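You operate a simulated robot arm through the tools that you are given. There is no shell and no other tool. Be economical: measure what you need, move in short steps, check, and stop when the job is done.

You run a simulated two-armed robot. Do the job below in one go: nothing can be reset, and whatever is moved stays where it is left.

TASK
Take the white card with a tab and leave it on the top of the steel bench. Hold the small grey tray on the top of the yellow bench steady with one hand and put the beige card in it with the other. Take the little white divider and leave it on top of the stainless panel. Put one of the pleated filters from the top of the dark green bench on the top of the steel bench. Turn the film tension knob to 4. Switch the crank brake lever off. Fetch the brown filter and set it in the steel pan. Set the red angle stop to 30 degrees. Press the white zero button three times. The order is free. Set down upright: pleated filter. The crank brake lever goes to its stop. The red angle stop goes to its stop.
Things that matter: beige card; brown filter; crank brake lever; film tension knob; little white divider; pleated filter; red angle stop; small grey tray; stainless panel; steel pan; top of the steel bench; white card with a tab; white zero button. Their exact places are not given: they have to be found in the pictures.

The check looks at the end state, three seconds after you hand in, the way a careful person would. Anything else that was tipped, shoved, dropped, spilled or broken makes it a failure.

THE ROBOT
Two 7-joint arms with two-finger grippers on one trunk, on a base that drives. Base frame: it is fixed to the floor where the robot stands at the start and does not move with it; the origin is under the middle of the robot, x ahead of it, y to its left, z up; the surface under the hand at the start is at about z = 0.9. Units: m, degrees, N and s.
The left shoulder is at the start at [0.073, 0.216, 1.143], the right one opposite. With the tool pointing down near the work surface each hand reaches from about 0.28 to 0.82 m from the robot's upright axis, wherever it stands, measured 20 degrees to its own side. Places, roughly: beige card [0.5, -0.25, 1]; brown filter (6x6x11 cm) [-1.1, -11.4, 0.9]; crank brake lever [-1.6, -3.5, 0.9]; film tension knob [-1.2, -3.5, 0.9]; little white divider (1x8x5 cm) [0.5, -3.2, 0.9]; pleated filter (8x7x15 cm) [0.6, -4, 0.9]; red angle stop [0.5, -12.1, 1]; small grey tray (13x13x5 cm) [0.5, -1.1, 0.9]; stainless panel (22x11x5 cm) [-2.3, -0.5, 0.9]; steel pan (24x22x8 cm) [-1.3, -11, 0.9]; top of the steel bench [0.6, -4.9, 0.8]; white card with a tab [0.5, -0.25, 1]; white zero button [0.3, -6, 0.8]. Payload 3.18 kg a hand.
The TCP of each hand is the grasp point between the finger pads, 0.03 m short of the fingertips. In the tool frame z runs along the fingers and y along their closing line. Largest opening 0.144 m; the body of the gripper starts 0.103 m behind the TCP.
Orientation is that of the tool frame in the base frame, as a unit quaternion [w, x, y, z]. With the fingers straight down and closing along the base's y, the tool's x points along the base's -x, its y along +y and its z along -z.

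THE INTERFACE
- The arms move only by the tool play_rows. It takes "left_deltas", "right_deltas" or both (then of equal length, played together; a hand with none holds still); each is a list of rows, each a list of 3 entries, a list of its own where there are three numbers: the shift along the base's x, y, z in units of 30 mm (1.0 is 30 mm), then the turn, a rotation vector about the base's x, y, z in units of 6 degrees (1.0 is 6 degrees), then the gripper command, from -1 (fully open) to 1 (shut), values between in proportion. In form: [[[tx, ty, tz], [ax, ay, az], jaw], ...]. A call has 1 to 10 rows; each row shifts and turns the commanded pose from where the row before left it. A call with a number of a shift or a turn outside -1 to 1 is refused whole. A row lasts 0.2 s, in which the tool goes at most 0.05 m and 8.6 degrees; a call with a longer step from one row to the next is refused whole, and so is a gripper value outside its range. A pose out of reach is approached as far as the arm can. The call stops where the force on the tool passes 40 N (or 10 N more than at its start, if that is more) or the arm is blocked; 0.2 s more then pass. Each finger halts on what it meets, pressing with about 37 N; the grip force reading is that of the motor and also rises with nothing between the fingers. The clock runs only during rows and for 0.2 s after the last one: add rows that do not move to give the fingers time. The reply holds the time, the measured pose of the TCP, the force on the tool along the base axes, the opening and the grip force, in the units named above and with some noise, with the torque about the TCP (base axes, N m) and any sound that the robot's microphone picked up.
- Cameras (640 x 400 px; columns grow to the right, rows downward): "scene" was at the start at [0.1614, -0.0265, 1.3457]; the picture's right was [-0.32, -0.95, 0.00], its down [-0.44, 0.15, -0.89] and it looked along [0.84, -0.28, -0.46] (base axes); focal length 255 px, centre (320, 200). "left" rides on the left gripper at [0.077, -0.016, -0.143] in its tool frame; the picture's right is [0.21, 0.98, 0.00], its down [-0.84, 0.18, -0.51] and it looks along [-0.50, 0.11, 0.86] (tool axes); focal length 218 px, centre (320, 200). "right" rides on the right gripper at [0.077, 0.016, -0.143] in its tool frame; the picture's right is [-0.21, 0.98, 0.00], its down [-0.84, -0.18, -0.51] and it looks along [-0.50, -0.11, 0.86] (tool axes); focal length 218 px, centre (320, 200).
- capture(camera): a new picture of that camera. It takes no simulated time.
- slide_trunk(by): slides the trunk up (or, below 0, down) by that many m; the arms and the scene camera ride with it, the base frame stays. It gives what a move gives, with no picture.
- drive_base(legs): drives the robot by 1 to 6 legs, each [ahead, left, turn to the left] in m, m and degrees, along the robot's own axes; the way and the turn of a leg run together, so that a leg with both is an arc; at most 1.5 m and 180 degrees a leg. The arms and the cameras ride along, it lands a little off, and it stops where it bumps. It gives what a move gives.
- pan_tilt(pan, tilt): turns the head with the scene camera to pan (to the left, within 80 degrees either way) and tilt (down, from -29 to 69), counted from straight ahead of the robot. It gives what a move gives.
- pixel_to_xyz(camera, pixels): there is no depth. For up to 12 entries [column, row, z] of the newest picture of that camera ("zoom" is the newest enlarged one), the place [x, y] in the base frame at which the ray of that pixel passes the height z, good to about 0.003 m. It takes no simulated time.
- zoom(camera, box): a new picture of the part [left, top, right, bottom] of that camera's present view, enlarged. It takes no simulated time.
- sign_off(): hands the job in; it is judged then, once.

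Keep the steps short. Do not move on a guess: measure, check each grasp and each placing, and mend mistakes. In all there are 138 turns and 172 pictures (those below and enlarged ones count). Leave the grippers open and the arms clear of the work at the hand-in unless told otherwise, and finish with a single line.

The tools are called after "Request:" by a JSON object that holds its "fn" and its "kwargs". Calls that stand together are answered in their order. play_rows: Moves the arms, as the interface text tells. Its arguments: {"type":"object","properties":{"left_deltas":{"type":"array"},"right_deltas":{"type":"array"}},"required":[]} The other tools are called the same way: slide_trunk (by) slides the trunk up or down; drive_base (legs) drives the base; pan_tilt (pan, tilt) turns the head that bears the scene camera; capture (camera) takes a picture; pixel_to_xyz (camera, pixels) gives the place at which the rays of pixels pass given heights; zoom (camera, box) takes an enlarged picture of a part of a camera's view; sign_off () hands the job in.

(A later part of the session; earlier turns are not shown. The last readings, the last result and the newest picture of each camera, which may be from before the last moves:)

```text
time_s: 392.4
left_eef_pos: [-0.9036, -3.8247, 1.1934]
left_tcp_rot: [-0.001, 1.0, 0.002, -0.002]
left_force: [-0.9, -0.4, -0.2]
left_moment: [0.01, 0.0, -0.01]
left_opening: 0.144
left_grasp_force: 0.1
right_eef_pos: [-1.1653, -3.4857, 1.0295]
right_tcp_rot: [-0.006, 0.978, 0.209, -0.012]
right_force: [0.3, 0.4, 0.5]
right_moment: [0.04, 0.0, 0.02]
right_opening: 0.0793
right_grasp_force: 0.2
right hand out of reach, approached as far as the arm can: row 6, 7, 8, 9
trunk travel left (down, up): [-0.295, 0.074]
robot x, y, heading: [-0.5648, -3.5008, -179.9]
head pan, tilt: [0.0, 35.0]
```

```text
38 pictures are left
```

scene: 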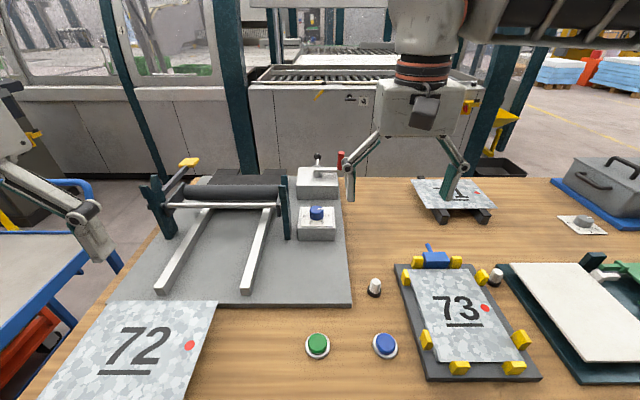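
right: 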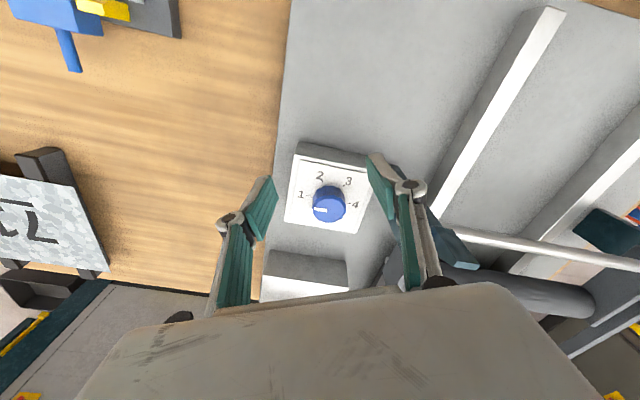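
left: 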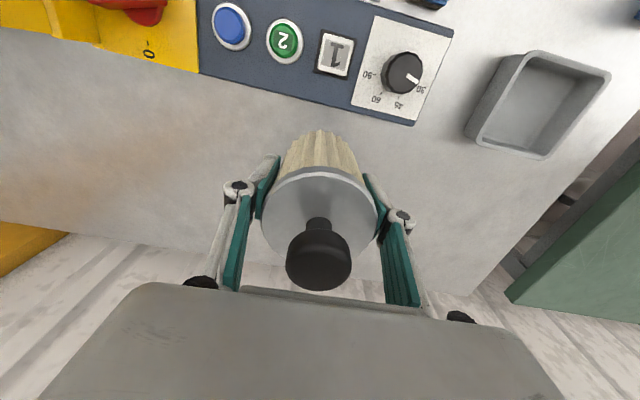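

The right arm is stretched across its body here. I'll raise and retract it, shift the robot 0.2 m right, and use the left hand, for which the knob will be at its ideal angle.

Request:
{"fn": "play_rows", "kwargs": {"right_deltas": [[[0.3, 0.2, 0.9], [0, 0, -0.8], -0.1], [[0.3, 0.2, 0.9], [0, 0, -0.8], -0.1], [[0.5, 0.3, 0.9], [0, 0, -0.8], -0.1], [[0.8, 0.4, 0.9], [0, 0, -0.8], -1], [[0.8, 0.4, 0.9], [0, 0, -0.8], -1], [[0.8, 0.4, 0.5], [0, 0, 0], -1], [[0.8, 0.4, 0], [0, 0, 0], -1], [[0.8, 0.4, 0], [0, 0, 0], -1]]}}

Request:
{"fn": "drive_base", "kwargs": {"legs": [[0, -0.21, 0]]}}

Request:
{"fn": "play_rows", "kwargs": {"left_deltas": [[[-0.6, 0.4, -0.5], [0, 0, 0.6], -0.1], [[-0.7, 0.4, -0.5], [0, 0, 0.6], -0.1], [[-0.7, 0.4, -0.6], [0, 0, 0.6], -0.1], [[-0.7, 0.4, -0.7], [0, 0, 0.6], -0.1], [[-0.7, 0.4, -0.8], [0, 0, 0.6], -0.1], [[-0.8, 0.4, -0.8], [0, 0, 0.6], -0.1], [[-0.9, 0.5, -0.8], [0, 0, 0.6], -0.1], [[-0.9, 0.5, -0.6], [0, 0, 0.6], -0.1], [[-0.9, 0.5, 0], [0, 0, 0.2], -0.1], [[-0.9, 0.2, 0], [0, 0, 0], -0.1]]}}

Request:
{"fn": "play_rows", "kwargs": {"left_deltas": [[[-0.9, 0, 0], [0, 0, 0], -0.1], [[-0.9, 0, 0], [0, 0, 0], -0.1], [[0, 0, 0], [0, 0, 0], -0.1]]}}

Request:
{"fn": "capture", "kwargs": {"camera": "left"}}

```text
time_s: 394.2
left_eef_pos: [-0.9035, -3.8243, 1.1943]
left_tcp_rot: [0.0, 1.0, 0.002, -0.002]
left_force: [-0.4, 1.1, 0.3]
left_moment: [0.01, 0.02, 0.0]
left_opening: 0.1441
left_grasp_force: 0.1
right_eef_pos: [-1.0133, -3.4059, 1.1803]
right_tcp_rot: [-0.008, 1.0, 0.001, -0.009]
right_force: [0.0, -0.7, 0.4]
right_moment: [-0.05, 0.01, 0.0]
right_opening: 0.144
right_grasp_force: 0.0
trunk travel left (down, up): [-0.295, 0.074]
robot x, y, heading: [-0.5709, -3.5002, -180.0]
head pan, tilt: [0.0, 35.0]
```

```text
time_s: 396.7
left_eef_pos: [-0.904, -3.6137, 1.1939]
left_tcp_rot: [-0.002, 1.0, 0.001, -0.002]
left_force: [-0.1, -0.1, -0.7]
left_moment: [-0.02, 0.0, -0.04]
left_opening: 0.1441
left_grasp_force: 0.1
right_eef_pos: [-1.0127, -3.1943, 1.179]
right_tcp_rot: [-0.009, 1.0, -0.001, -0.01]
right_force: [-0.1, -0.1, -0.6]
right_moment: [0.01, 0.01, 0.01]
right_opening: 0.1442
right_grasp_force: 0.1
trunk travel left (down, up): [-0.295, 0.074]
robot x, y, heading: [-0.5674, -3.2901, 179.9]
head pan, tilt: [0.0, 35.0]
```

```text
time_s: 398.9
left_eef_pos: [-1.1388, -3.4911, 1.0354]
left_tcp_rot: [0.0, 0.966, 0.259, -0.002]
left_force: [-0.5, -0.8, -0.7]
left_moment: [0.0, -0.05, -0.01]
left_opening: 0.0791
left_grasp_force: 0.1
right_eef_pos: [-1.0138, -3.1953, 1.18]
right_tcp_rot: [-0.009, 1.0, -0.001, -0.008]
right_force: [0.1, 0.4, -0.5]
right_moment: [-0.04, -0.05, 0.0]
right_opening: 0.1441
right_grasp_force: 0.0
trunk travel left (down, up): [-0.295, 0.074]
robot x, y, heading: [-0.5661, -3.2919, 180.0]
head pan, tilt: [0.0, 35.0]
```

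```text
time_s: 399.7
left_eef_pos: [-1.1926, -3.4923, 1.0361]
left_tcp_rot: [-0.002, 0.966, 0.26, -0.002]
left_force: [-0.4, 0.3, 0.0]
left_moment: [-0.02, -0.02, -0.04]
left_opening: 0.0793
left_grasp_force: 0.1
right_eef_pos: [-1.0131, -3.1955, 1.1808]
right_tcp_rot: [-0.008, 1.0, 0.0, -0.01]
right_force: [0.0, -0.6, 0.2]
right_moment: [0.06, 0.02, 0.0]
right_opening: 0.1439
right_grasp_force: 0.1
trunk travel left (down, up): [-0.295, 0.074]
robot x, y, heading: [-0.5702, -3.2896, 179.7]
head pan, tilt: [0.0, 35.0]
```

```text
37 pictures are left
```

left: 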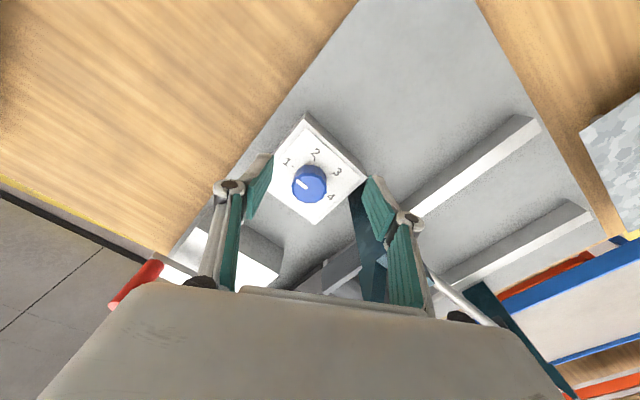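

Left hand is in reach with yaw +30°. Measure knob (310,178).

Request:
{"fn": "pixel_to_xyz", "kwargs": {"camera": "left", "pixels": [[310, 177, 0.97], [310, 177, 0.96], [310, 177, 0.95]]}}

Request:
{"fn": "zoom", "kwargs": {"camera": "left", "box": [250, 110, 380, 230]}}

```text
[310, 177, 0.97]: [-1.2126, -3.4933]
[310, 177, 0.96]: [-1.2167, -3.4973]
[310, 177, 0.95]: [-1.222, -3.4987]
```

```text
3.33 times, centred on (315, 170) of left
```

zoom: 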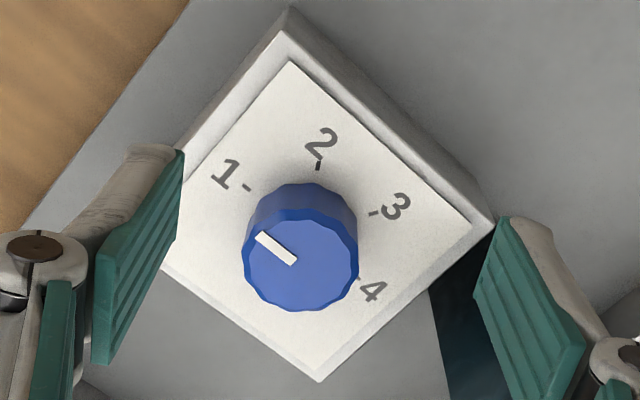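

Knob centre ≈(-1.216,-3.497). Descend to TCP z≈0.978, grip, and turn −60°.

Request:
{"fn": "play_rows", "kwargs": {"left_deltas": [[[-0.4, -0.08, -0.6], [0, 0, 0], -0.1], [[-0.38, -0.08, -0.6], [0, 0, 0], -0.1], [[0, 0, -0.5], [0, 0, 0], -0.1], [[0, 0, -0.22], [0, 0, 0], -0.1], [[0, 0, 0], [0, 0, 0], 0.2], [[0, 0, 0], [0, 0, 0], 0.5], [[0, 0, 0], [0, 0, 0], 1], [[0, 0, 0], [0, 0, 0], 1]]}}

Request:
{"fn": "play_rows", "kwargs": {"left_deltas": [[[0, 0, 0], [0, 0, -1], 1], [[0, 0, 0], [0, 0, -1], 1], [[0, 0, 0], [0, 0, -1], 1], [[0, 0, 0], [0, 0, -1], 1], [[0, 0, 0], [0, 0, -1], 1], [[0, 0, 0], [0, 0, -1], 1], [[0, 0, 0], [0, 0, -1], 1], [[0, 0, 0], [0, 0, -1], 1], [[0, 0, 0], [0, 0, -1], 1], [[0, 0, 0], [0, 0, -1], 1]]}}

Request:
{"fn": "zoom", "kwargs": {"camera": "left", "box": [250, 110, 380, 230]}}

```text
time_s: 401.5
left_eef_pos: [-1.216, -3.4962, 0.9789]
left_tcp_rot: [-0.002, 0.966, 0.26, -0.002]
left_force: [-1.0, 0.0, -0.6]
left_moment: [-0.01, 0.0, 0.01]
left_opening: 0.0001
left_grasp_force: 30.2
right_eef_pos: [-1.0129, -3.1934, 1.1799]
right_tcp_rot: [-0.009, 1.0, -0.002, -0.01]
right_force: [-1.0, -0.2, 0.2]
right_moment: [0.01, 0.01, -0.03]
right_opening: 0.1438
right_grasp_force: 0.1
trunk travel left (down, up): [-0.295, 0.074]
robot x, y, heading: [-0.5647, -3.2853, 179.9]
head pan, tilt: [0.0, 35.0]
```

```text
time_s: 403.7
left_eef_pos: [-1.2176, -3.4963, 0.9773]
left_tcp_rot: [-0.003, 0.997, -0.078, -0.002]
left_force: [-0.5, 0.3, 0.5]
left_moment: [0.01, -0.04, -0.02]
left_opening: 0.0
left_grasp_force: 30.9
left hand out of reach, approached as far as the arm can: row 7, 8, 9, 10
right_eef_pos: [-1.0124, -3.1955, 1.1794]
right_tcp_rot: [-0.009, 1.0, -0.001, -0.009]
right_force: [0.0, 0.4, 0.3]
right_moment: [-0.03, -0.01, 0.0]
right_opening: 0.1441
right_grasp_force: 0.2
trunk travel left (down, up): [-0.295, 0.074]
robot x, y, heading: [-0.567, -3.2893, 179.9]
head pan, tilt: [0.0, 35.0]
```

```text
3.33 times, centred on (315, 170) of left
```

zoom: 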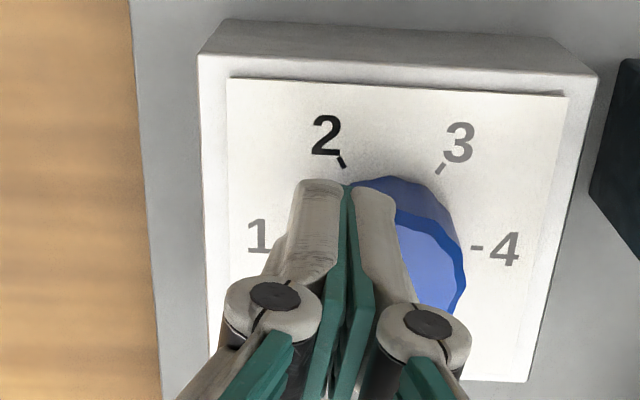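

The fingers closed above the knob, so it's lower than estimated. Open, turn back to about +50° (the left wrist's limit is about −9°), and re-measure from here.

Request:
{"fn": "play_rows", "kwargs": {"left_deltas": [[[0, 0, 0.3], [0, 0, 1], -0.1], [[0, 0, 0], [0, 0, 1], -0.1], [[0, 0, 0], [0, 0, 1], -0.1], [[0, 0, 0], [0, 0, 1], -0.1], [[0, 0, 0], [0, 0, 1], -0.1], [[0, 0, 0], [0, 0, 1], -0.1], [[0, 0, 0], [0, 0, 1], -0.1], [[0, 0, 0], [0, 0, 1], -0.1], [[0, 0, 0], [0, 0, 1], -0.1], [[0, 0, 0], [0, 0, 1], -0.1]]}}

Request:
{"fn": "capture", "kwargs": {"camera": "left"}}

```text
time_s: 405.9
left_eef_pos: [-1.2157, -3.4954, 0.9859]
left_tcp_rot: [0.0, 0.901, 0.433, -0.003]
left_force: [0.2, 0.2, 0.2]
left_moment: [-0.01, -0.03, -0.01]
left_opening: 0.0792
left_grasp_force: 0.0
right_eef_pos: [-1.0132, -3.1937, 1.1804]
right_tcp_rot: [-0.01, 1.0, 0.0, -0.01]
right_force: [0.2, -0.5, -0.5]
right_moment: [-0.04, -0.05, 0.0]
right_opening: 0.1435
right_grasp_force: 0.1
trunk travel left (down, up): [-0.295, 0.074]
robot x, y, heading: [-0.568, -3.2908, 180.2]
head pan, tilt: [0.0, 35.0]
```

```text
34 pictures are left
```

left: 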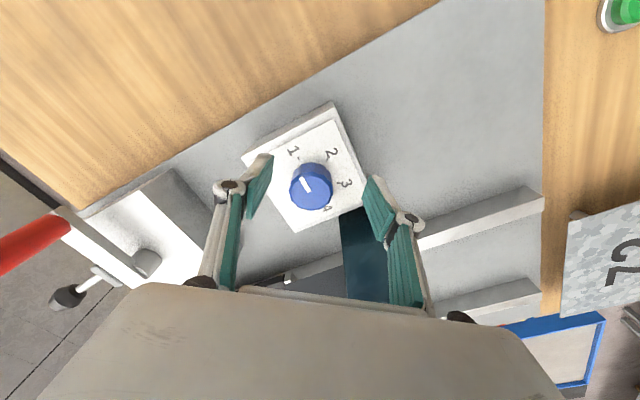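

Request:
{"fn": "pixel_to_xyz", "kwargs": {"camera": "left", "pixels": [[311, 187, 0.95], [311, 187, 0.94], [311, 187, 0.93], [311, 187, 0.92], [311, 187, 0.91], [68, 297, 1.0], [68, 297, 0.95], [147, 263, 0.97]]}}

```text
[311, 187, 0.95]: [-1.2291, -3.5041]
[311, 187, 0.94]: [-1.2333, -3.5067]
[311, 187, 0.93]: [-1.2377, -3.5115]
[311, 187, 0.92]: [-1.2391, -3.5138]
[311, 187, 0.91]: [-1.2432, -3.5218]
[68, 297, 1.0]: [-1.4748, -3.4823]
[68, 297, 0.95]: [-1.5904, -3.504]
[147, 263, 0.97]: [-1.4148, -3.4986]
```

Combined estimate: knob top ≈0.944 at (-1.231,-3.506). Lower to TCP 0.953, grip, turn −60°.

Request:
{"fn": "play_rows", "kwargs": {"left_deltas": [[[-0.51, -0.35, 0], [0, 0, 0], -0.1], [[0, 0, -0.5], [0, 0, 0], -0.1], [[0, 0, -0.4], [0, 0, 0], -0.1], [[0, 0, -0.15], [0, 0, 0], -0.1], [[0, 0, 0], [0, 0, 0], 0.2], [[0, 0, 0], [0, 0, 0], 0.5], [[0, 0, 0], [0, 0, 0], 1], [[0, 0, 0], [0, 0, 0], 1]]}}

Request:
{"fn": "play_rows", "kwargs": {"left_deltas": [[[0, 0, 0], [0, 0, -0.97], 1], [[0, 0, 0], [0, 0, -0.97], 1], [[0, 0, 0], [0, 0, -0.97], 1], [[0, 0, 0], [0, 0, -0.97], 1], [[0, 0, 0], [0, 0, -0.97], 1], [[0, 0, 0], [0, 0, -0.97], 1], [[0, 0, 0], [0, 0, -0.97], 1], [[0, 0, 0], [0, 0, -0.97], 1], [[0, 0, 0], [0, 0, -0.97], 1], [[0, 0, 0], [0, 0, -0.97], 1]]}}

Request:
{"fn": "zoom", "kwargs": {"camera": "left", "box": [250, 110, 380, 230]}}

```text
time_s: 407.7
left_eef_pos: [-1.2303, -3.5084, 0.9551]
left_tcp_rot: [0.0, 0.902, 0.432, -0.002]
left_force: [7.7, -4.6, -0.6]
left_moment: [-0.23, -0.26, 0.01]
left_opening: 0.041
left_grasp_force: 45.1
right_eef_pos: [-1.0118, -3.1935, 1.1801]
right_tcp_rot: [-0.009, 1.0, 0.0, -0.01]
right_force: [-0.8, -0.3, 0.3]
right_moment: [0.01, 0.0, 0.03]
right_opening: 0.1438
right_grasp_force: 0.0
trunk travel left (down, up): [-0.295, 0.074]
robot x, y, heading: [-0.5674, -3.2933, 180.0]
head pan, tilt: [0.0, 35.0]
```

```text
time_s: 409.9
left_eef_pos: [-1.229, -3.5113, 0.9554]
left_tcp_rot: [-0.001, 0.999, -0.035, -0.001]
left_force: [18.3, -31.2, 0.9]
left_moment: [-0.84, -0.3, 0.09]
left_opening: 0.041
left_grasp_force: 45.4
left hand out of reach, approached as far as the arm can: row 10
right_eef_pos: [-1.0105, -3.198, 1.1815]
right_tcp_rot: [-0.011, 1.0, 0.0, -0.01]
right_force: [0.8, 0.1, 0.4]
right_moment: [-0.02, -0.03, 0.04]
right_opening: 0.1441
right_grasp_force: 0.3
trunk travel left (down, up): [-0.295, 0.074]
robot x, y, heading: [-0.568, -3.2913, 179.9]
head pan, tilt: [0.0, 35.0]
```

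```text
3.33 times, centred on (315, 170) of left
```

zoom: 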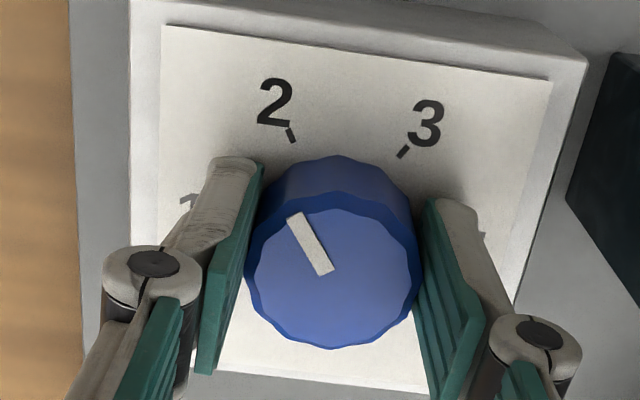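

The knob turned to 2 (grip 41 mm). Ratchet: open, turn back, regrip (slightly re-centred) and turn again.

Request:
{"fn": "play_rows", "kwargs": {"left_deltas": [[[0, 0, 0], [0, 0, 0], -0.1], [[0.07, -0.1, 0], [0, 0, 1], -0.1], [[0, 0, 0], [0, 0, 1], -0.1], [[0, 0, 0], [0, 0, 1], -0.1], [[0, 0, 0], [0, 0, 1], -0.1], [[0, 0, 0], [0, 0, 1], -0.1], [[0, 0, 0], [0, 0, 1], -0.1], [[0, 0, 0], [0, 0, 1], -0.1], [[0, 0, 0], [0, 0, 1], -0.1], [[0, 0, 0], [0, 0, 1], -0.1]]}}

Request:
{"fn": "play_rows", "kwargs": {"left_deltas": [[[0, 0, 0], [0, 0, 0], 0.2], [[0, 0, 0], [0, 0, 0], 1], [[0, 0, 0], [0, 0, 0], 1], [[0, 0, 0], [0, 0, -1], 1], [[0, 0, 0], [0, 0, -1], 1], [[0, 0, 0], [0, 0, -1], 1], [[0, 0, 0], [0, 0, -1], 1], [[0, 0, 0], [0, 0, -1], 1], [[0, 0, 0], [0, 0, -1], 1], [[0, 0, 0], [0, 0, -1], 1]]}}

Request:
{"fn": "play_rows", "kwargs": {"left_deltas": [[[0, 0, 0], [0, 0, -1], 1], [[0, 0, 0], [0, 0, -1], 1], [[0, 0, 0], [0, 0, 0], 1]]}}

Request:
{"fn": "zoom", "kwargs": {"camera": "left", "box": [250, 110, 380, 230]}}

```text
time_s: 412.1
left_eef_pos: [-1.2288, -3.5085, 0.9558]
left_tcp_rot: [-0.001, 0.907, 0.422, -0.002]
left_force: [-0.5, 0.0, 0.2]
left_moment: [-0.01, 0.01, 0.02]
left_opening: 0.0794
left_grasp_force: 0.1
right_eef_pos: [-1.0131, -3.1955, 1.181]
right_tcp_rot: [-0.008, 1.0, -0.001, -0.01]
right_force: [-0.2, 0.4, -0.2]
right_moment: [0.02, -0.01, -0.02]
right_opening: 0.1441
right_grasp_force: 0.1
trunk travel left (down, up): [-0.295, 0.074]
robot x, y, heading: [-0.5672, -3.2903, 180.2]
head pan, tilt: [0.0, 35.0]
```

```text
time_s: 414.3
left_eef_pos: [-1.2298, -3.511, 0.9559]
left_tcp_rot: [-0.001, 0.998, 0.067, -0.002]
left_force: [-10.7, -4.2, 10.3]
left_moment: [-0.09, -0.05, 0.0]
left_opening: 0.0403
left_grasp_force: 45.0
right_eef_pos: [-1.0117, -3.1952, 1.18]
right_tcp_rot: [-0.009, 1.0, 0.0, -0.009]
right_force: [-0.5, 0.0, 1.2]
right_moment: [0.0, -0.02, -0.04]
right_opening: 0.1439
right_grasp_force: 0.1
trunk travel left (down, up): [-0.295, 0.074]
robot x, y, heading: [-0.5676, -3.2912, 180.0]
head pan, tilt: [0.0, 35.0]
```

```text
time_s: 415.1
left_eef_pos: [-1.2304, -3.5109, 0.9559]
left_tcp_rot: [-0.001, 0.999, -0.036, -0.003]
left_force: [-10.0, -11.2, 11.8]
left_moment: [-0.51, -0.32, 0.02]
left_opening: 0.0404
left_grasp_force: 45.0
right_eef_pos: [-1.0131, -3.1949, 1.18]
right_tcp_rot: [-0.01, 1.0, -0.001, -0.009]
right_force: [0.0, 0.4, -0.1]
right_moment: [0.01, 0.0, 0.0]
right_opening: 0.1438
right_grasp_force: 0.1
trunk travel left (down, up): [-0.295, 0.074]
robot x, y, heading: [-0.5719, -3.2877, 179.9]
head pan, tilt: [0.0, 35.0]
```

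```text
3.33 times, centred on (315, 170) of left
```

zoom: 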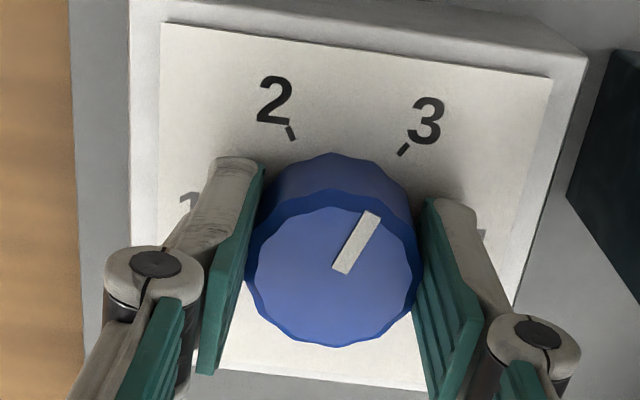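

Now at 3. One more ratchet, this time 60°.

Request:
{"fn": "play_rows", "kwargs": {"left_deltas": [[[0, 0, 0], [0, 0, 0], -0.1], [[0, 0, 0], [0, 0, 1], -0.1], [[0, 0, 0], [0, 0, 1], -0.1], [[0, 0, 0], [0, 0, 1], -0.1], [[0, 0, 0], [0, 0, 1], -0.1], [[0, 0, 0], [0, 0, 1], -0.1], [[0, 0, 0], [0, 0, 1], -0.1], [[0, 0, 0], [0, 0, 1], -0.1], [[0, 0, 0], [0, 0, 1], -0.1], [[0, 0, 0], [0, 0, 1], -0.1]]}}

Request:
{"fn": "play_rows", "kwargs": {"left_deltas": [[[0, 0, 0], [0, 0, 1], -0.1], [[0, 0, 0], [0, 0, 0], 0.2], [[0, 0, 0], [0, 0, 0], 1], [[0, 0, 0], [0, 0, 0], 1], [[0, 0, 0], [0, 0, -1], 1], [[0, 0, 0], [0, 0, -1], 1], [[0, 0, 0], [0, 0, -1], 1], [[0, 0, 0], [0, 0, -1], 1], [[0, 0, 0], [0, 0, -1], 1], [[0, 0, 0], [0, 0, -1], 1]]}}

Request:
{"fn": "play_rows", "kwargs": {"left_deltas": [[[0, 0, 0], [0, 0, -1], 1], [[0, 0, 0], [0, 0, -1], 1], [[0, 0, 0], [0, 0, -1], 1], [[0, 0, 0], [0, 0, -1], 1], [[0, 0, 0], [0, 0, 0], 1]]}}

Request:
{"fn": "play_rows", "kwargs": {"left_deltas": [[[0, 0, 0], [0, 0, 0], -0.1], [[0, 0, 0], [0, 0, 0], -0.1], [[0, 0, 0.7], [0, 0, 0], -0.1], [[0, 0, 0.9], [0, 0, 0], -0.1], [[0, 0, 0.9], [0, 0, 0], -0.1]]}}

Request:
{"fn": "zoom", "kwargs": {"camera": "left", "box": [250, 100, 380, 220]}}

```text
time_s: 417.3
left_eef_pos: [-1.2285, -3.5099, 0.9544]
left_tcp_rot: [-0.001, 0.907, 0.422, -0.003]
left_force: [0.8, 0.0, 0.2]
left_moment: [-0.02, 0.0, -0.01]
left_opening: 0.0792
left_grasp_force: 0.1
right_eef_pos: [-1.0129, -3.1953, 1.1801]
right_tcp_rot: [-0.008, 1.0, -0.001, -0.01]
right_force: [-0.1, 0.0, -0.3]
right_moment: [0.02, 0.01, 0.0]
right_opening: 0.1442
right_grasp_force: 0.0
trunk travel left (down, up): [-0.295, 0.074]
robot x, y, heading: [-0.5692, -3.2903, 179.8]
head pan, tilt: [0.0, 35.0]
```

```text
time_s: 419.5
left_eef_pos: [-1.2299, -3.5092, 0.9557]
left_tcp_rot: [-0.001, 0.985, 0.171, -0.003]
left_force: [-13.7, 0.6, 11.0]
left_moment: [0.2, 0.17, -0.03]
left_opening: 0.0401
left_grasp_force: 45.1
right_eef_pos: [-1.0125, -3.1959, 1.18]
right_tcp_rot: [-0.008, 1.0, -0.001, -0.01]
right_force: [-0.2, 0.1, -0.3]
right_moment: [0.01, -0.04, -0.01]
right_opening: 0.1439
right_grasp_force: 0.0
trunk travel left (down, up): [-0.295, 0.074]
robot x, y, heading: [-0.5661, -3.2927, 180.2]
head pan, tilt: [0.0, 35.0]
```

```text
time_s: 420.7
left_eef_pos: [-1.23, -3.512, 0.9569]
left_tcp_rot: [0.0, 0.999, -0.036, -0.002]
left_force: [-11.2, -11.2, 16.8]
left_moment: [-0.46, -0.17, 0.03]
left_opening: 0.0402
left_grasp_force: 44.6
right_eef_pos: [-1.0125, -3.1959, 1.1803]
right_tcp_rot: [-0.01, 1.0, 0.0, -0.01]
right_force: [-0.4, 0.0, 0.2]
right_moment: [-0.02, 0.0, 0.01]
right_opening: 0.1442
right_grasp_force: 0.0
trunk travel left (down, up): [-0.295, 0.074]
robot x, y, heading: [-0.5658, -3.2934, 180.1]
head pan, tilt: [0.0, 35.0]
```

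```text
time_s: 421.9
left_eef_pos: [-1.2294, -3.5098, 1.002]
left_tcp_rot: [-0.001, 0.999, -0.036, -0.002]
left_force: [-0.7, -1.1, 0.4]
left_moment: [0.01, -0.02, 0.02]
left_opening: 0.0793
left_grasp_force: 0.0
left hand out of reach, approached as far as the arm can: row 5
right_eef_pos: [-1.0129, -3.1957, 1.1804]
right_tcp_rot: [-0.009, 1.0, -0.001, -0.008]
right_force: [-0.7, -0.4, 0.2]
right_moment: [-0.01, -0.02, 0.05]
right_opening: 0.1439
right_grasp_force: 0.0
trunk travel left (down, up): [-0.295, 0.074]
robot x, y, heading: [-0.5694, -3.2911, 179.9]
head pan, tilt: [0.0, 35.0]
```

```text
3.33 times, centred on (315, 160) of left
```

zoom: 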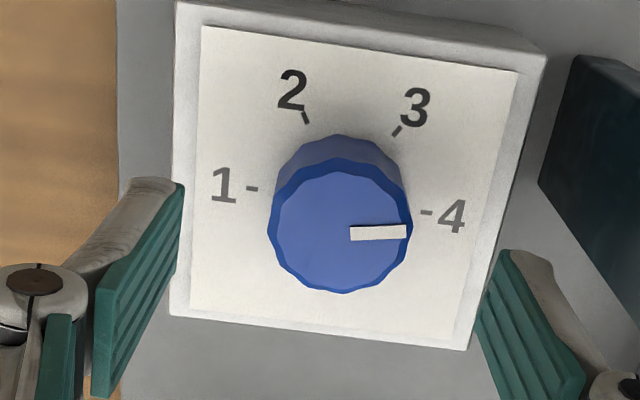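

Pointer is about 10° short of the 4 tick. One small correction: regrip and turn −10°, then check.

Request:
{"fn": "play_rows", "kwargs": {"left_deltas": [[[0, 0, -0.5], [0, 0, 1], -0.1], [[0, 0, -0.5], [0, 0, 1], -0.1], [[0, 0, -0.53], [0, 0, 1], -0.1], [[0, 0, 0], [0, 0, 1], -0.1], [[0, 0, 0], [0, 0, 0], 0.2], [[0, 0, 0], [0, 0, 0], 1], [[0, 0, 0], [0, 0, 0], 1], [[0, 0, 0], [0, 0, -1], 1], [[0, 0, 0], [0, 0, -0.7], 1], [[0, 0, 0], [0, 0, 0], 1]]}}

Request:
{"fn": "play_rows", "kwargs": {"left_deltas": [[[0, 0, 0], [0, 0, 0], -0.1], [[0, 0, 0], [0, 0, 0], -0.1], [[0, 0, 0.7], [0, 0, -0.5], -0.1], [[0, 0, 0.8], [0, 0, -0.5], -0.1], [[0, 0, 0], [0, 0, -0.5], -0.1], [[0, 0, 0], [0, 0, 0], -0.1]]}}

Request:
{"fn": "zoom", "kwargs": {"camera": "left", "box": [250, 100, 380, 220]}}

Request:
{"fn": "zoom", "kwargs": {"camera": "scene", "box": [170, 110, 330, 210]}}

```text
time_s: 424.1
left_eef_pos: [-1.2294, -3.5105, 0.9575]
left_tcp_rot: [-0.001, 0.997, 0.083, -0.001]
left_force: [2.8, -1.1, -0.7]
left_moment: [-0.09, -0.13, 0.03]
left_opening: 0.0408
left_grasp_force: 44.5
right_eef_pos: [-1.0117, -3.1953, 1.1804]
right_tcp_rot: [-0.008, 1.0, -0.002, -0.009]
right_force: [-0.3, -0.7, -0.1]
right_moment: [-0.01, -0.01, 0.03]
right_opening: 0.1441
right_grasp_force: 0.0
trunk travel left (down, up): [-0.295, 0.074]
robot x, y, heading: [-0.569, -3.2928, 180.0]
head pan, tilt: [0.0, 35.0]
```

```text
time_s: 425.5
left_eef_pos: [-1.2294, -3.5091, 1.0032]
left_tcp_rot: [-0.002, 1.0, 0.006, -0.002]
left_force: [0.1, -0.4, 0.7]
left_moment: [-0.04, 0.0, 0.03]
left_opening: 0.079
left_grasp_force: 0.0
right_eef_pos: [-1.012, -3.1952, 1.1808]
right_tcp_rot: [-0.009, 1.0, -0.002, -0.009]
right_force: [0.2, -0.5, 0.4]
right_moment: [0.02, -0.02, 0.02]
right_opening: 0.1441
right_grasp_force: 0.0
trunk travel left (down, up): [-0.295, 0.074]
robot x, y, heading: [-0.5669, -3.2868, 180.1]
head pan, tilt: [0.0, 35.0]
```

```text
3.33 times, centred on (315, 160) of left
```

zoom: 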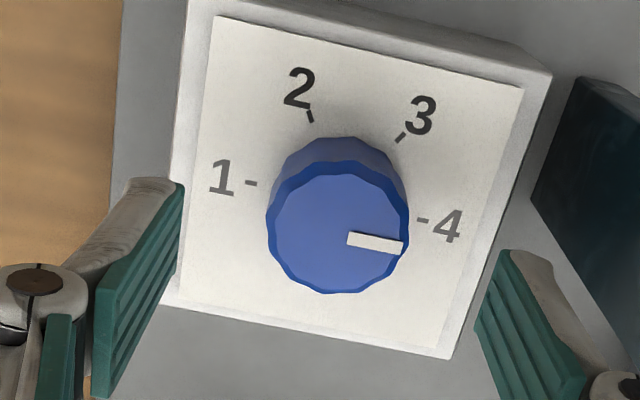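

```text
4.00 times, centred on (250, 160) of scene
```

zoom: 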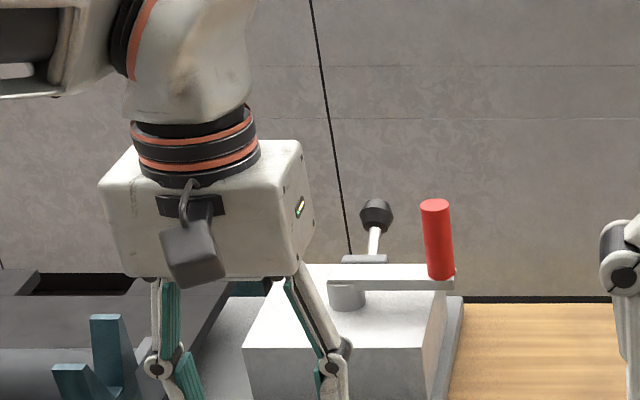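

Pointer now aligned with 4 (within ~2°). Next the brake lever behind the crank. I'll raise the hand, compute rays for lever ball and bracket, and drive as close to the bench as it allows.

Request:
{"fn": "pixel_to_xyz", "kwargs": {"camera": "left", "pixels": [[68, 297, 0.97], [68, 297, 0.93], [105, 273, 0.95], [105, 273, 0.91], [147, 263, 0.93]]}}

Request:
{"fn": "pixel_to_xyz", "kwargs": {"camera": "scene", "pixels": [[317.7, 156.2, 0.97], [317.7, 156.2, 0.93], [317.5, 165.7, 0.95], [317.5, 165.7, 0.91], [317.5, 174.5, 0.93]]}}

Request:
{"fn": "play_rows", "kwargs": {"left_deltas": [[[0.3, 0, 0.9], [0, 0, 0], 0.5], [[0.5, 0, 0.9], [0, 0, 0], 1], [[0.5, 0, 0.9], [0, -0.5, 0], 1], [[0.5, 0, 0.9], [0, 0, 0], 1], [[0.5, 0, 0.9], [0, 0, 0], 1], [[0.5, 0, 0.9], [0, 0, 0], 1], [[0.5, 0, 0.5], [0, 0, 0], 1], [[0, 0, 0], [0, 0.5, 0], 1]]}}

Request:
{"fn": "drive_base", "kwargs": {"legs": [[0.12, 0, 0]]}}

Request:
{"fn": "capture", "kwargs": {"camera": "scene"}}

```text
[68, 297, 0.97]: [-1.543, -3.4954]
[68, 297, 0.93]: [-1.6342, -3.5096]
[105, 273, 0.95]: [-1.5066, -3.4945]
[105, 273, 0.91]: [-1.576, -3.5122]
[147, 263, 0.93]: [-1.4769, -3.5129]
```

```text
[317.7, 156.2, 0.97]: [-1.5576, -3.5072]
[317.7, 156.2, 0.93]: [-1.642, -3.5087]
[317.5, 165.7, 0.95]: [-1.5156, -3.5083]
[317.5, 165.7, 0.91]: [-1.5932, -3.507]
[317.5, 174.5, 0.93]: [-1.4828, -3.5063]
```

```text
time_s: 427.3
left_eef_pos: [-1.1306, -3.5101, 1.1802]
left_tcp_rot: [-0.002, 1.0, 0.005, -0.002]
left_force: [0.3, 0.2, -0.7]
left_moment: [0.02, -0.01, 0.01]
left_opening: 0.0002
left_grasp_force: 31.0
right_eef_pos: [-1.0126, -3.1948, 1.1795]
right_tcp_rot: [-0.008, 1.0, -0.001, -0.009]
right_force: [0.3, -0.4, 0.3]
right_moment: [0.04, 0.0, -0.01]
right_opening: 0.144
right_grasp_force: 0.0
trunk travel left (down, up): [-0.295, 0.074]
robot x, y, heading: [-0.5647, -3.2902, 179.9]
head pan, tilt: [0.0, 35.0]
```

```text
time_s: 428.6
left_eef_pos: [-1.2508, -3.5091, 1.179]
left_tcp_rot: [-0.002, 1.0, 0.005, -0.001]
left_force: [-0.6, -0.3, 0.2]
left_moment: [-0.03, -0.06, 0.01]
left_opening: 0.0
left_grasp_force: 30.8
right_eef_pos: [-1.1333, -3.1946, 1.1814]
right_tcp_rot: [-0.008, 1.0, -0.001, -0.009]
right_force: [0.3, -0.7, 0.0]
right_moment: [0.02, -0.03, 0.02]
right_opening: 0.1441
right_grasp_force: 0.0
trunk travel left (down, up): [-0.295, 0.074]
robot x, y, heading: [-0.6874, -3.2932, 179.9]
head pan, tilt: [0.0, 35.0]
```

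```text
28 pictures are left
```

scene: 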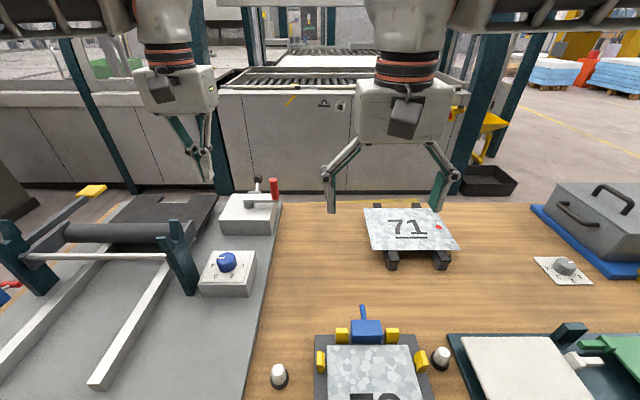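

The robot got closer (x=-0.687). Lever ball ≈(-1.595,-3.506,0.95), bracket ≈(-1.565,…,0.92): it leans away from me. I'll pitch the left hand forward 60° and move in for a close view.

Request:
{"fn": "play_rows", "kwargs": {"left_deltas": [[[0, 0, 0.2], [0, 1, 0], 1], [[0, 0, 0.2], [0, 1, 0], 1], [[-0.2, 0, 0], [0, 1, 0], 1], [[-0.5, 0, 0], [0, 1, 0], 1], [[-0.5, 0, 0], [0, 1, 0], 1], [[-0.6, 0, 0], [0, 1, 0], 1], [[-0.7, 0, 0], [0, 1, 0], 1], [[-0.7, 0, 0], [0, 1, 0], 1], [[-0.8, 0, 0], [0, 1, 0], 1], [[-0.8, 0, 0], [0, 1, 0], 1]]}}

Request:
{"fn": "capture", "kwargs": {"camera": "left"}}

Request:
{"fn": "zoom", "kwargs": {"camera": "scene", "box": [180, 150, 320, 250]}}

```text
time_s: 430.8
left_eef_pos: [-1.3947, -3.5094, 1.1919]
left_tcp_rot: [-0.004, 0.864, 0.004, -0.503]
left_force: [-0.3, 0.3, -0.2]
left_moment: [-0.01, 0.0, 0.01]
left_opening: 0.0
left_grasp_force: 30.7
right_eef_pos: [-1.1325, -3.1936, 1.1787]
right_tcp_rot: [-0.008, 1.0, -0.001, -0.009]
right_force: [0.1, 0.3, -0.2]
right_moment: [-0.03, 0.01, 0.02]
right_opening: 0.1443
right_grasp_force: 0.1
trunk travel left (down, up): [-0.295, 0.074]
robot x, y, heading: [-0.6864, -3.2892, 179.7]
head pan, tilt: [0.0, 35.0]
```

```text
27 pictures are left
```

left: 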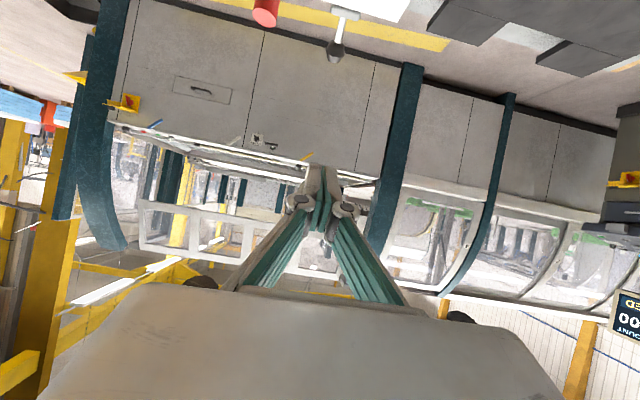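

```text
4.00 times, centred on (250, 200) of scene
```

zoom: 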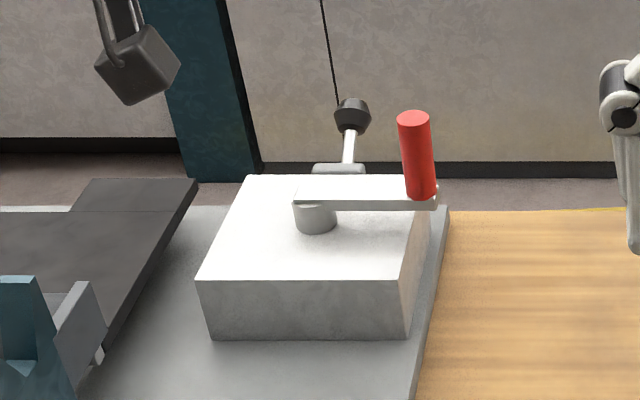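

The ball is visible at (333,50) in the left view; consistent with ≈(-1.567,-3.506,0.967), leaning away from me. I'll approach along the pitched hand's axis, fingers 5 cm apart, to a pre-grasp point and check.

Request:
{"fn": "play_rows", "kwargs": {"left_deltas": [[[-0.43, 0, -0.84], [0, 0, 0], 0.3], [[-0.43, 0, -0.84], [0, 0, 0], 0.3], [[-0.43, 0, -0.84], [0, 0, 0], 0.3], [[-0.43, 0, -0.84], [0, 0, 0], 0.3], [[-0.43, 0.05, -0.84], [0, 0, 0], 0.3], [[-0.43, 0.05, -0.84], [0, 0, 0], 0.3], [[-0.43, 0, -0.84], [0, 0, 0], 0.3], [[0, 0, 0], [0, 0, 0], 0.3]]}}

Request:
{"fn": "capture", "kwargs": {"camera": "left"}}

Request:
{"fn": "zoom", "kwargs": {"camera": "scene", "box": [180, 130, 320, 230]}}

```text
time_s: 432.6
left_eef_pos: [-1.4848, -3.5068, 1.0158]
left_tcp_rot: [-0.005, 0.865, 0.004, -0.502]
left_force: [0.8, 0.5, 0.2]
left_moment: [-0.02, 0.01, -0.02]
left_opening: 0.0506
left_grasp_force: 0.1
right_eef_pos: [-1.1322, -3.1954, 1.1805]
right_tcp_rot: [-0.008, 1.0, -0.001, -0.009]
right_force: [1.0, -0.8, -0.5]
right_moment: [0.04, 0.01, 0.0]
right_opening: 0.144
right_grasp_force: 0.0
trunk travel left (down, up): [-0.295, 0.074]
robot x, y, heading: [-0.6878, -3.2924, 179.7]
head pan, tilt: [0.0, 35.0]
```

```text
25 pictures are left
```

left: 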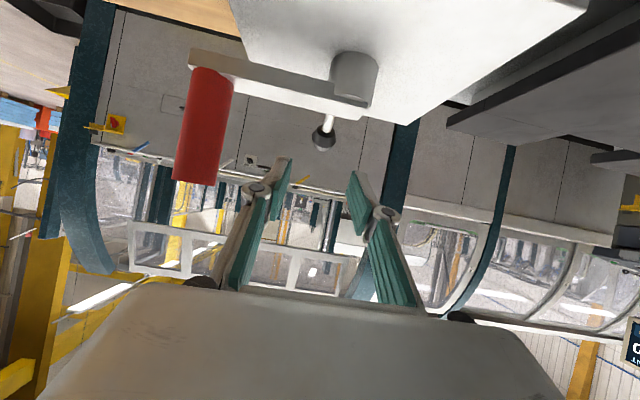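

```text
4.00 times, centred on (250, 180) of scene
```

zoom: 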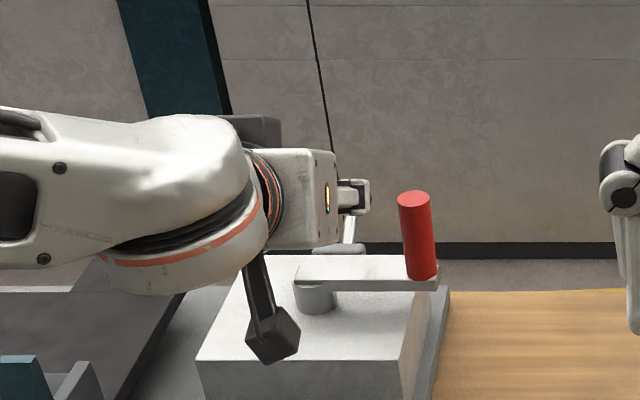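

Refined ball position ≈(-1.61,-3.511,0.94). I'll yaw slightly away from the red crank handle, advance along the axis so the ball is between the fingertips, and close.

Request:
{"fn": "play_rows", "kwargs": {"left_deltas": [[[0, -0.07, 0], [0, 0, -0.67], 0.3], [[0, -0.07, 0], [0, 0, -0.67], 0.3], [[-0.9, 0, -0.55], [0, 0, 0], 0.3], [[-0.9, 0, -0.55], [0, 0, 0], 0.3], [[-0.9, 0, -0.55], [0, 0, 0], 0.3], [[-0.9, 0, -0.55], [0, 0, 0], 0.3], [[0, 0, 0], [0, 0, 0], 0.3]]}}

Request:
{"fn": "capture", "kwargs": {"camera": "left"}}

```text
time_s: 434.2
left_eef_pos: [-1.5936, -3.5114, 0.9499]
left_tcp_rot: [-0.04, 0.863, -0.057, -0.5]
left_force: [0.3, 0.0, -0.8]
left_moment: [-0.01, 0.01, 0.02]
left_opening: 0.0503
left_grasp_force: 0.1
right_eef_pos: [-1.133, -3.1942, 1.1805]
right_tcp_rot: [-0.008, 1.0, 0.0, -0.009]
right_force: [-0.1, -0.3, -0.3]
right_moment: [0.01, -0.01, -0.01]
right_opening: 0.1438
right_grasp_force: 0.1
trunk travel left (down, up): [-0.295, 0.074]
robot x, y, heading: [-0.6886, -3.2907, 179.9]
head pan, tilt: [0.0, 35.0]
```

```text
23 pictures are left
```

left: 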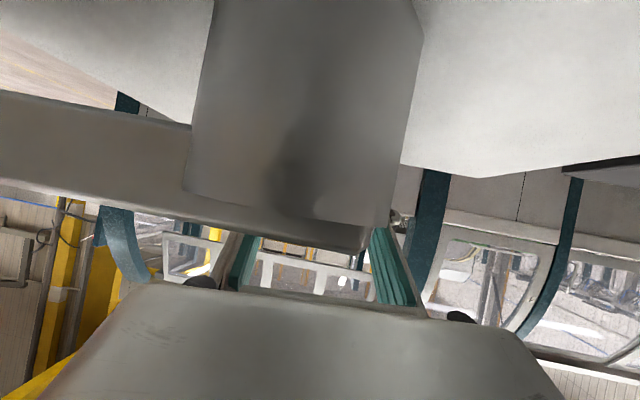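

The hub blocks the camera, but the pose was reached without contact. Close gently and read the opening.

Request:
{"fn": "play_rows", "kwargs": {"left_deltas": [[[0, 0, 0], [0, 0, 0], 0.5], [[0, 0, 0], [0, 0, 0], 0.7], [[0, 0, 0], [0, 0, 0], 1], [[0, 0, 0], [0, 0, 0], 1]]}}

Request:
{"fn": "zoom", "kwargs": {"camera": "scene", "box": [200, 130, 320, 230]}}

```text
time_s: 435.2
left_eef_pos: [-1.5918, -3.5132, 0.9482]
left_tcp_rot: [-0.038, 0.863, -0.055, -0.5]
left_force: [-4.6, -11.0, 0.5]
left_moment: [-0.25, 0.06, 0.32]
left_opening: 0.0332
left_grasp_force: 44.9
right_eef_pos: [-1.1337, -3.1955, 1.1806]
right_tcp_rot: [-0.01, 1.0, 0.0, -0.008]
right_force: [-0.1, -0.2, -0.7]
right_moment: [0.0, -0.02, 0.01]
right_opening: 0.1439
right_grasp_force: 0.1
trunk travel left (down, up): [-0.295, 0.074]
robot x, y, heading: [-0.6904, -3.2905, 179.7]
head pan, tilt: [0.0, 35.0]
```

```text
4.00 times, centred on (260, 180) of scene
```

zoom: 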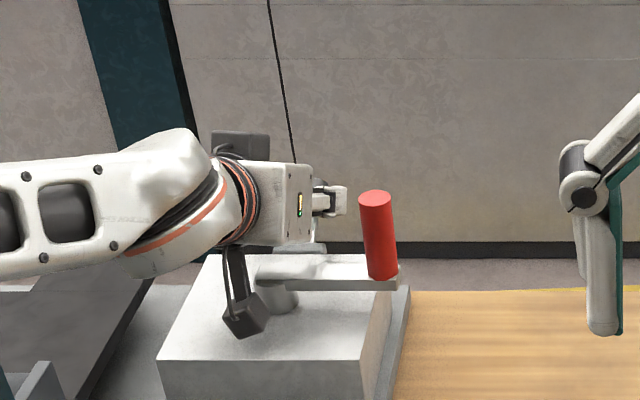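

The ball is gripped (33 mm). Pull it toward me (+x) in small rows; it stops by itself if it resists.

Request:
{"fn": "play_rows", "kwargs": {"left_deltas": [[[0.3, 0, 0.15], [0, 0, 0], 1], [[0.35, 0, 0.1], [0, 0, 0], 1], [[0.35, 0, 0], [0, 0, 0], 1], [[0.35, 0, -0.05], [0, 0, 0], 1], [[0.35, 0, -0.1], [0, 0, 0], 1]]}}

Request:
{"fn": "zoom", "kwargs": {"camera": "scene", "box": [200, 130, 320, 230]}}

```text
time_s: 435.6
left_eef_pos: [-1.5932, -3.5142, 0.9492]
left_tcp_rot: [-0.036, 0.864, -0.055, -0.5]
left_force: [-29.5, -0.1, -14.4]
left_moment: [-0.02, 0.44, 0.11]
left_opening: 0.0333
left_grasp_force: 44.9
right_eef_pos: [-1.1375, -3.1935, 1.178]
right_tcp_rot: [-0.009, 1.0, -0.001, -0.007]
right_force: [0.2, -0.4, -0.7]
right_moment: [-0.02, 0.04, -0.01]
right_opening: 0.1441
right_grasp_force: 0.0
trunk travel left (down, up): [-0.295, 0.074]
robot x, y, heading: [-0.6879, -3.2939, 179.6]
head pan, tilt: [0.0, 35.0]
stopped in row 2 (left hand): the force on the tool passed its limit at 43 N (the readings are from after the stop); the commanded pose is now the measured one
```

```text
4.00 times, centred on (260, 180) of scene
```

zoom: 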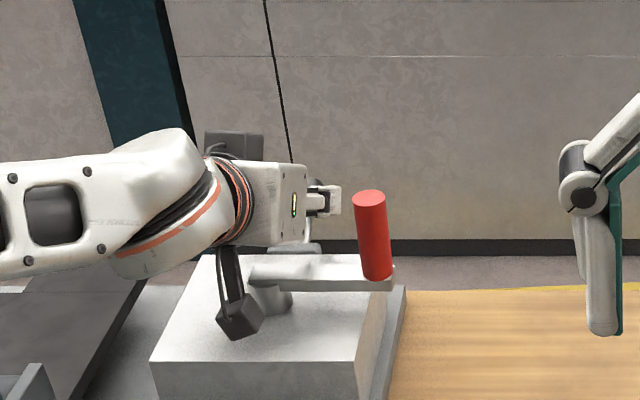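

It resists toward me and upward. I'll test sideways (−y), then downward, reading how far each moves.

Request:
{"fn": "play_rows", "kwargs": {"left_deltas": [[[0, -0.25, 0], [0, 0, 0], 1], [[0, -0.3, 0], [0, 0, 0], 1], [[0, -0.3, 0], [0, 0, 0], 1], [[0, -0.3, 0], [0, 0, 0], 1]]}}

Request:
{"fn": "play_rows", "kwargs": {"left_deltas": [[[0, 0, -0.25], [0, 0, 0], 1], [[0, 0, -0.25], [0, 0, 0], 1], [[0, 0, -0.25], [0, 0, 0], 1]]}}

```text
time_s: 436.4
left_eef_pos: [-1.5837, -3.5217, 0.9551]
left_tcp_rot: [-0.047, 0.862, -0.065, -0.5]
left_force: [-0.4, -0.9, 1.0]
left_moment: [0.06, -0.03, -0.19]
left_opening: 0.0001
left_grasp_force: 28.8
right_eef_pos: [-1.1298, -3.1951, 1.1812]
right_tcp_rot: [-0.01, 1.0, -0.002, -0.01]
right_force: [1.2, -0.4, -0.3]
right_moment: [0.1, 0.06, 0.02]
right_opening: 0.1443
right_grasp_force: 0.0
trunk travel left (down, up): [-0.295, 0.074]
robot x, y, heading: [-0.6887, -3.2873, 180.0]
head pan, tilt: [0.0, 35.0]
stopped in row 4 (left hand): the force on the tool passed its limit at 45 N (the readings are from after the stop); the commanded pose is now the measured one
```

```text
time_s: 437.4
left_eef_pos: [-1.5884, -3.521, 0.9434]
left_tcp_rot: [-0.049, 0.858, -0.063, -0.507]
left_force: [2.1, -0.1, 15.4]
left_moment: [-0.27, -3.05, -0.02]
left_opening: 0.0
left_grasp_force: 30.5
right_eef_pos: [-1.1311, -3.1925, 1.1803]
right_tcp_rot: [-0.009, 1.0, -0.002, -0.01]
right_force: [-0.7, -0.4, 0.0]
right_moment: [0.0, 0.01, 0.02]
right_opening: 0.144
right_grasp_force: 0.1
trunk travel left (down, up): [-0.295, 0.074]
robot x, y, heading: [-0.687, -3.2919, 179.6]
head pan, tilt: [0.0, 35.0]
stopped in row 3 (left hand): the force on the tool passed its limit at 42 N (the readings are from after the stop); the commanded pose is now the measured one
```

It slipped; both those directions resist. Back out to the earlier view pose to see the lever.

Request:
{"fn": "play_rows", "kwargs": {"left_deltas": [[[0.1, 0, 0.6], [0, 0, 0], 1], [[0.8, 0, 0.6], [0, 0, 0], 1], [[0.9, 0.1, 0.5], [0, 0, 0.65], 1], [[0.9, 0.2, 0.5], [0, 0, 0.65], 1], [[0.75, 0.17, 0.22], [0, 0, 0], 1], [[0, 0, 0], [0, 0, 0], 1]]}}

Request:
{"fn": "zoom", "kwargs": {"camera": "left", "box": [240, 70, 440, 195]}}

Request:
{"fn": "zoom", "kwargs": {"camera": "scene", "box": [200, 130, 320, 230]}}

```text
time_s: 438.8
left_eef_pos: [-1.4845, -3.5075, 1.0119]
left_tcp_rot: [-0.014, 0.862, -0.006, -0.506]
left_force: [-0.5, -0.2, -1.0]
left_moment: [0.02, 0.04, -0.06]
left_opening: 0.0
left_grasp_force: 31.4
right_eef_pos: [-1.1325, -3.1942, 1.1797]
right_tcp_rot: [-0.009, 1.0, -0.001, -0.009]
right_force: [0.8, -0.6, 0.0]
right_moment: [-0.03, -0.02, -0.01]
right_opening: 0.144
right_grasp_force: 0.0
trunk travel left (down, up): [-0.295, 0.074]
robot x, y, heading: [-0.6912, -3.2908, 179.6]
head pan, tilt: [0.0, 35.0]
```

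```text
3.20 times, centred on (340, 132) of left
```

zoom: 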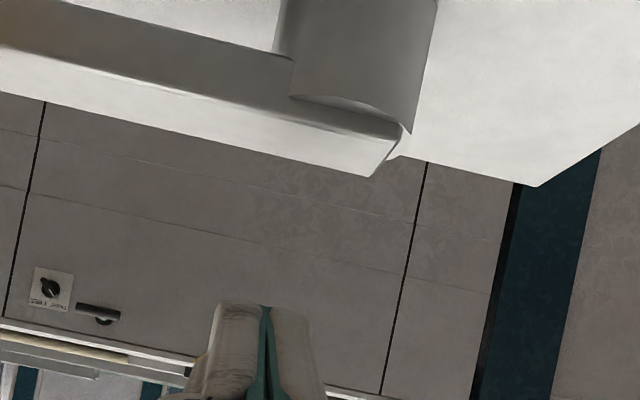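

```text
4.00 times, centred on (260, 180) of scene
```

zoom: 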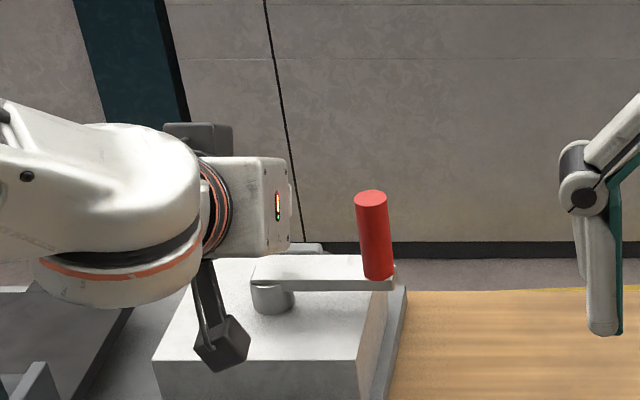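

The lever ball has gone from where it was; the downward push apparently moved it. Rise to the higher view pose and look.

Request:
{"fn": "play_rows", "kwargs": {"left_deltas": [[[0.4, 0, 0.86], [0, 0, 0], 1], [[0.4, 0, 0.86], [0, 0, 0], 1], [[0.4, 0, 0.86], [0, -0.6, 0], 1], [[0.4, 0, 0.86], [0, -0.6, 0], 1], [[0.2, 0, 0.86], [0, -0.6, 0], 1], [[0.2, 0, 0.86], [0, -0.6, 0], 1], [[0, 0, 0.86], [0, -0.6, 0], 1], [[0, 0, 0], [0, 0, 0], 1]]}}

Request:
{"fn": "zoom", "kwargs": {"camera": "left", "box": [220, 0, 460, 150]}}

Request:
{"fn": "zoom", "kwargs": {"camera": "scene", "box": [190, 150, 310, 225]}}

```text
time_s: 440.6
left_eef_pos: [-1.4233, -3.5056, 1.1935]
left_tcp_rot: [-0.014, 0.931, -0.004, -0.365]
left_force: [0.4, 0.3, -0.6]
left_moment: [0.0, 0.02, 0.04]
left_opening: 0.0002
left_grasp_force: 30.7
right_eef_pos: [-1.1318, -3.1929, 1.1807]
right_tcp_rot: [-0.009, 1.0, -0.002, -0.009]
right_force: [0.0, 0.4, -0.2]
right_moment: [0.0, -0.02, -0.01]
right_opening: 0.1441
right_grasp_force: 0.0
trunk travel left (down, up): [-0.295, 0.074]
robot x, y, heading: [-0.6852, -3.2901, 179.5]
head pan, tilt: [0.0, 35.0]
```

```text
2.67 times, centred on (340, 75) of left
```

zoom: 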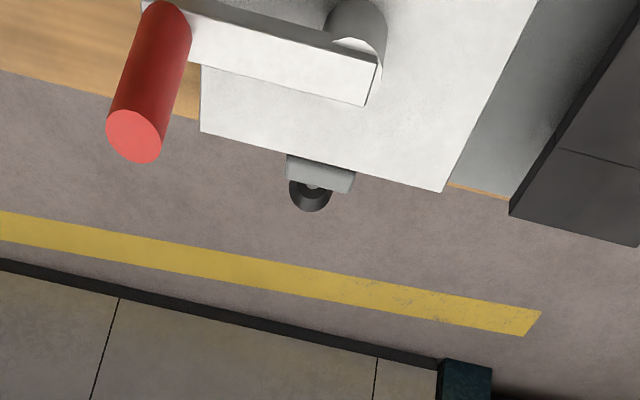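

```text
5.33 times, centred on (250, 188) of scene
```

zoom: 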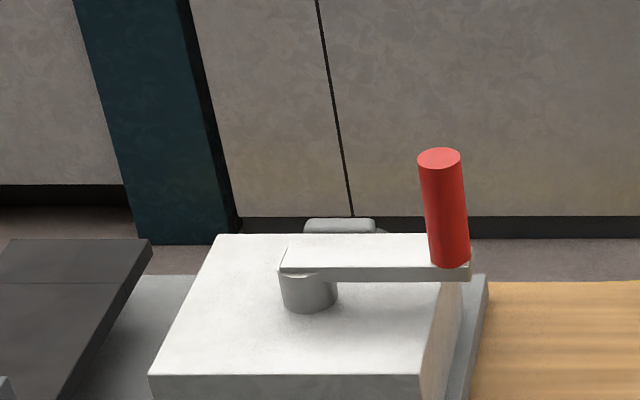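

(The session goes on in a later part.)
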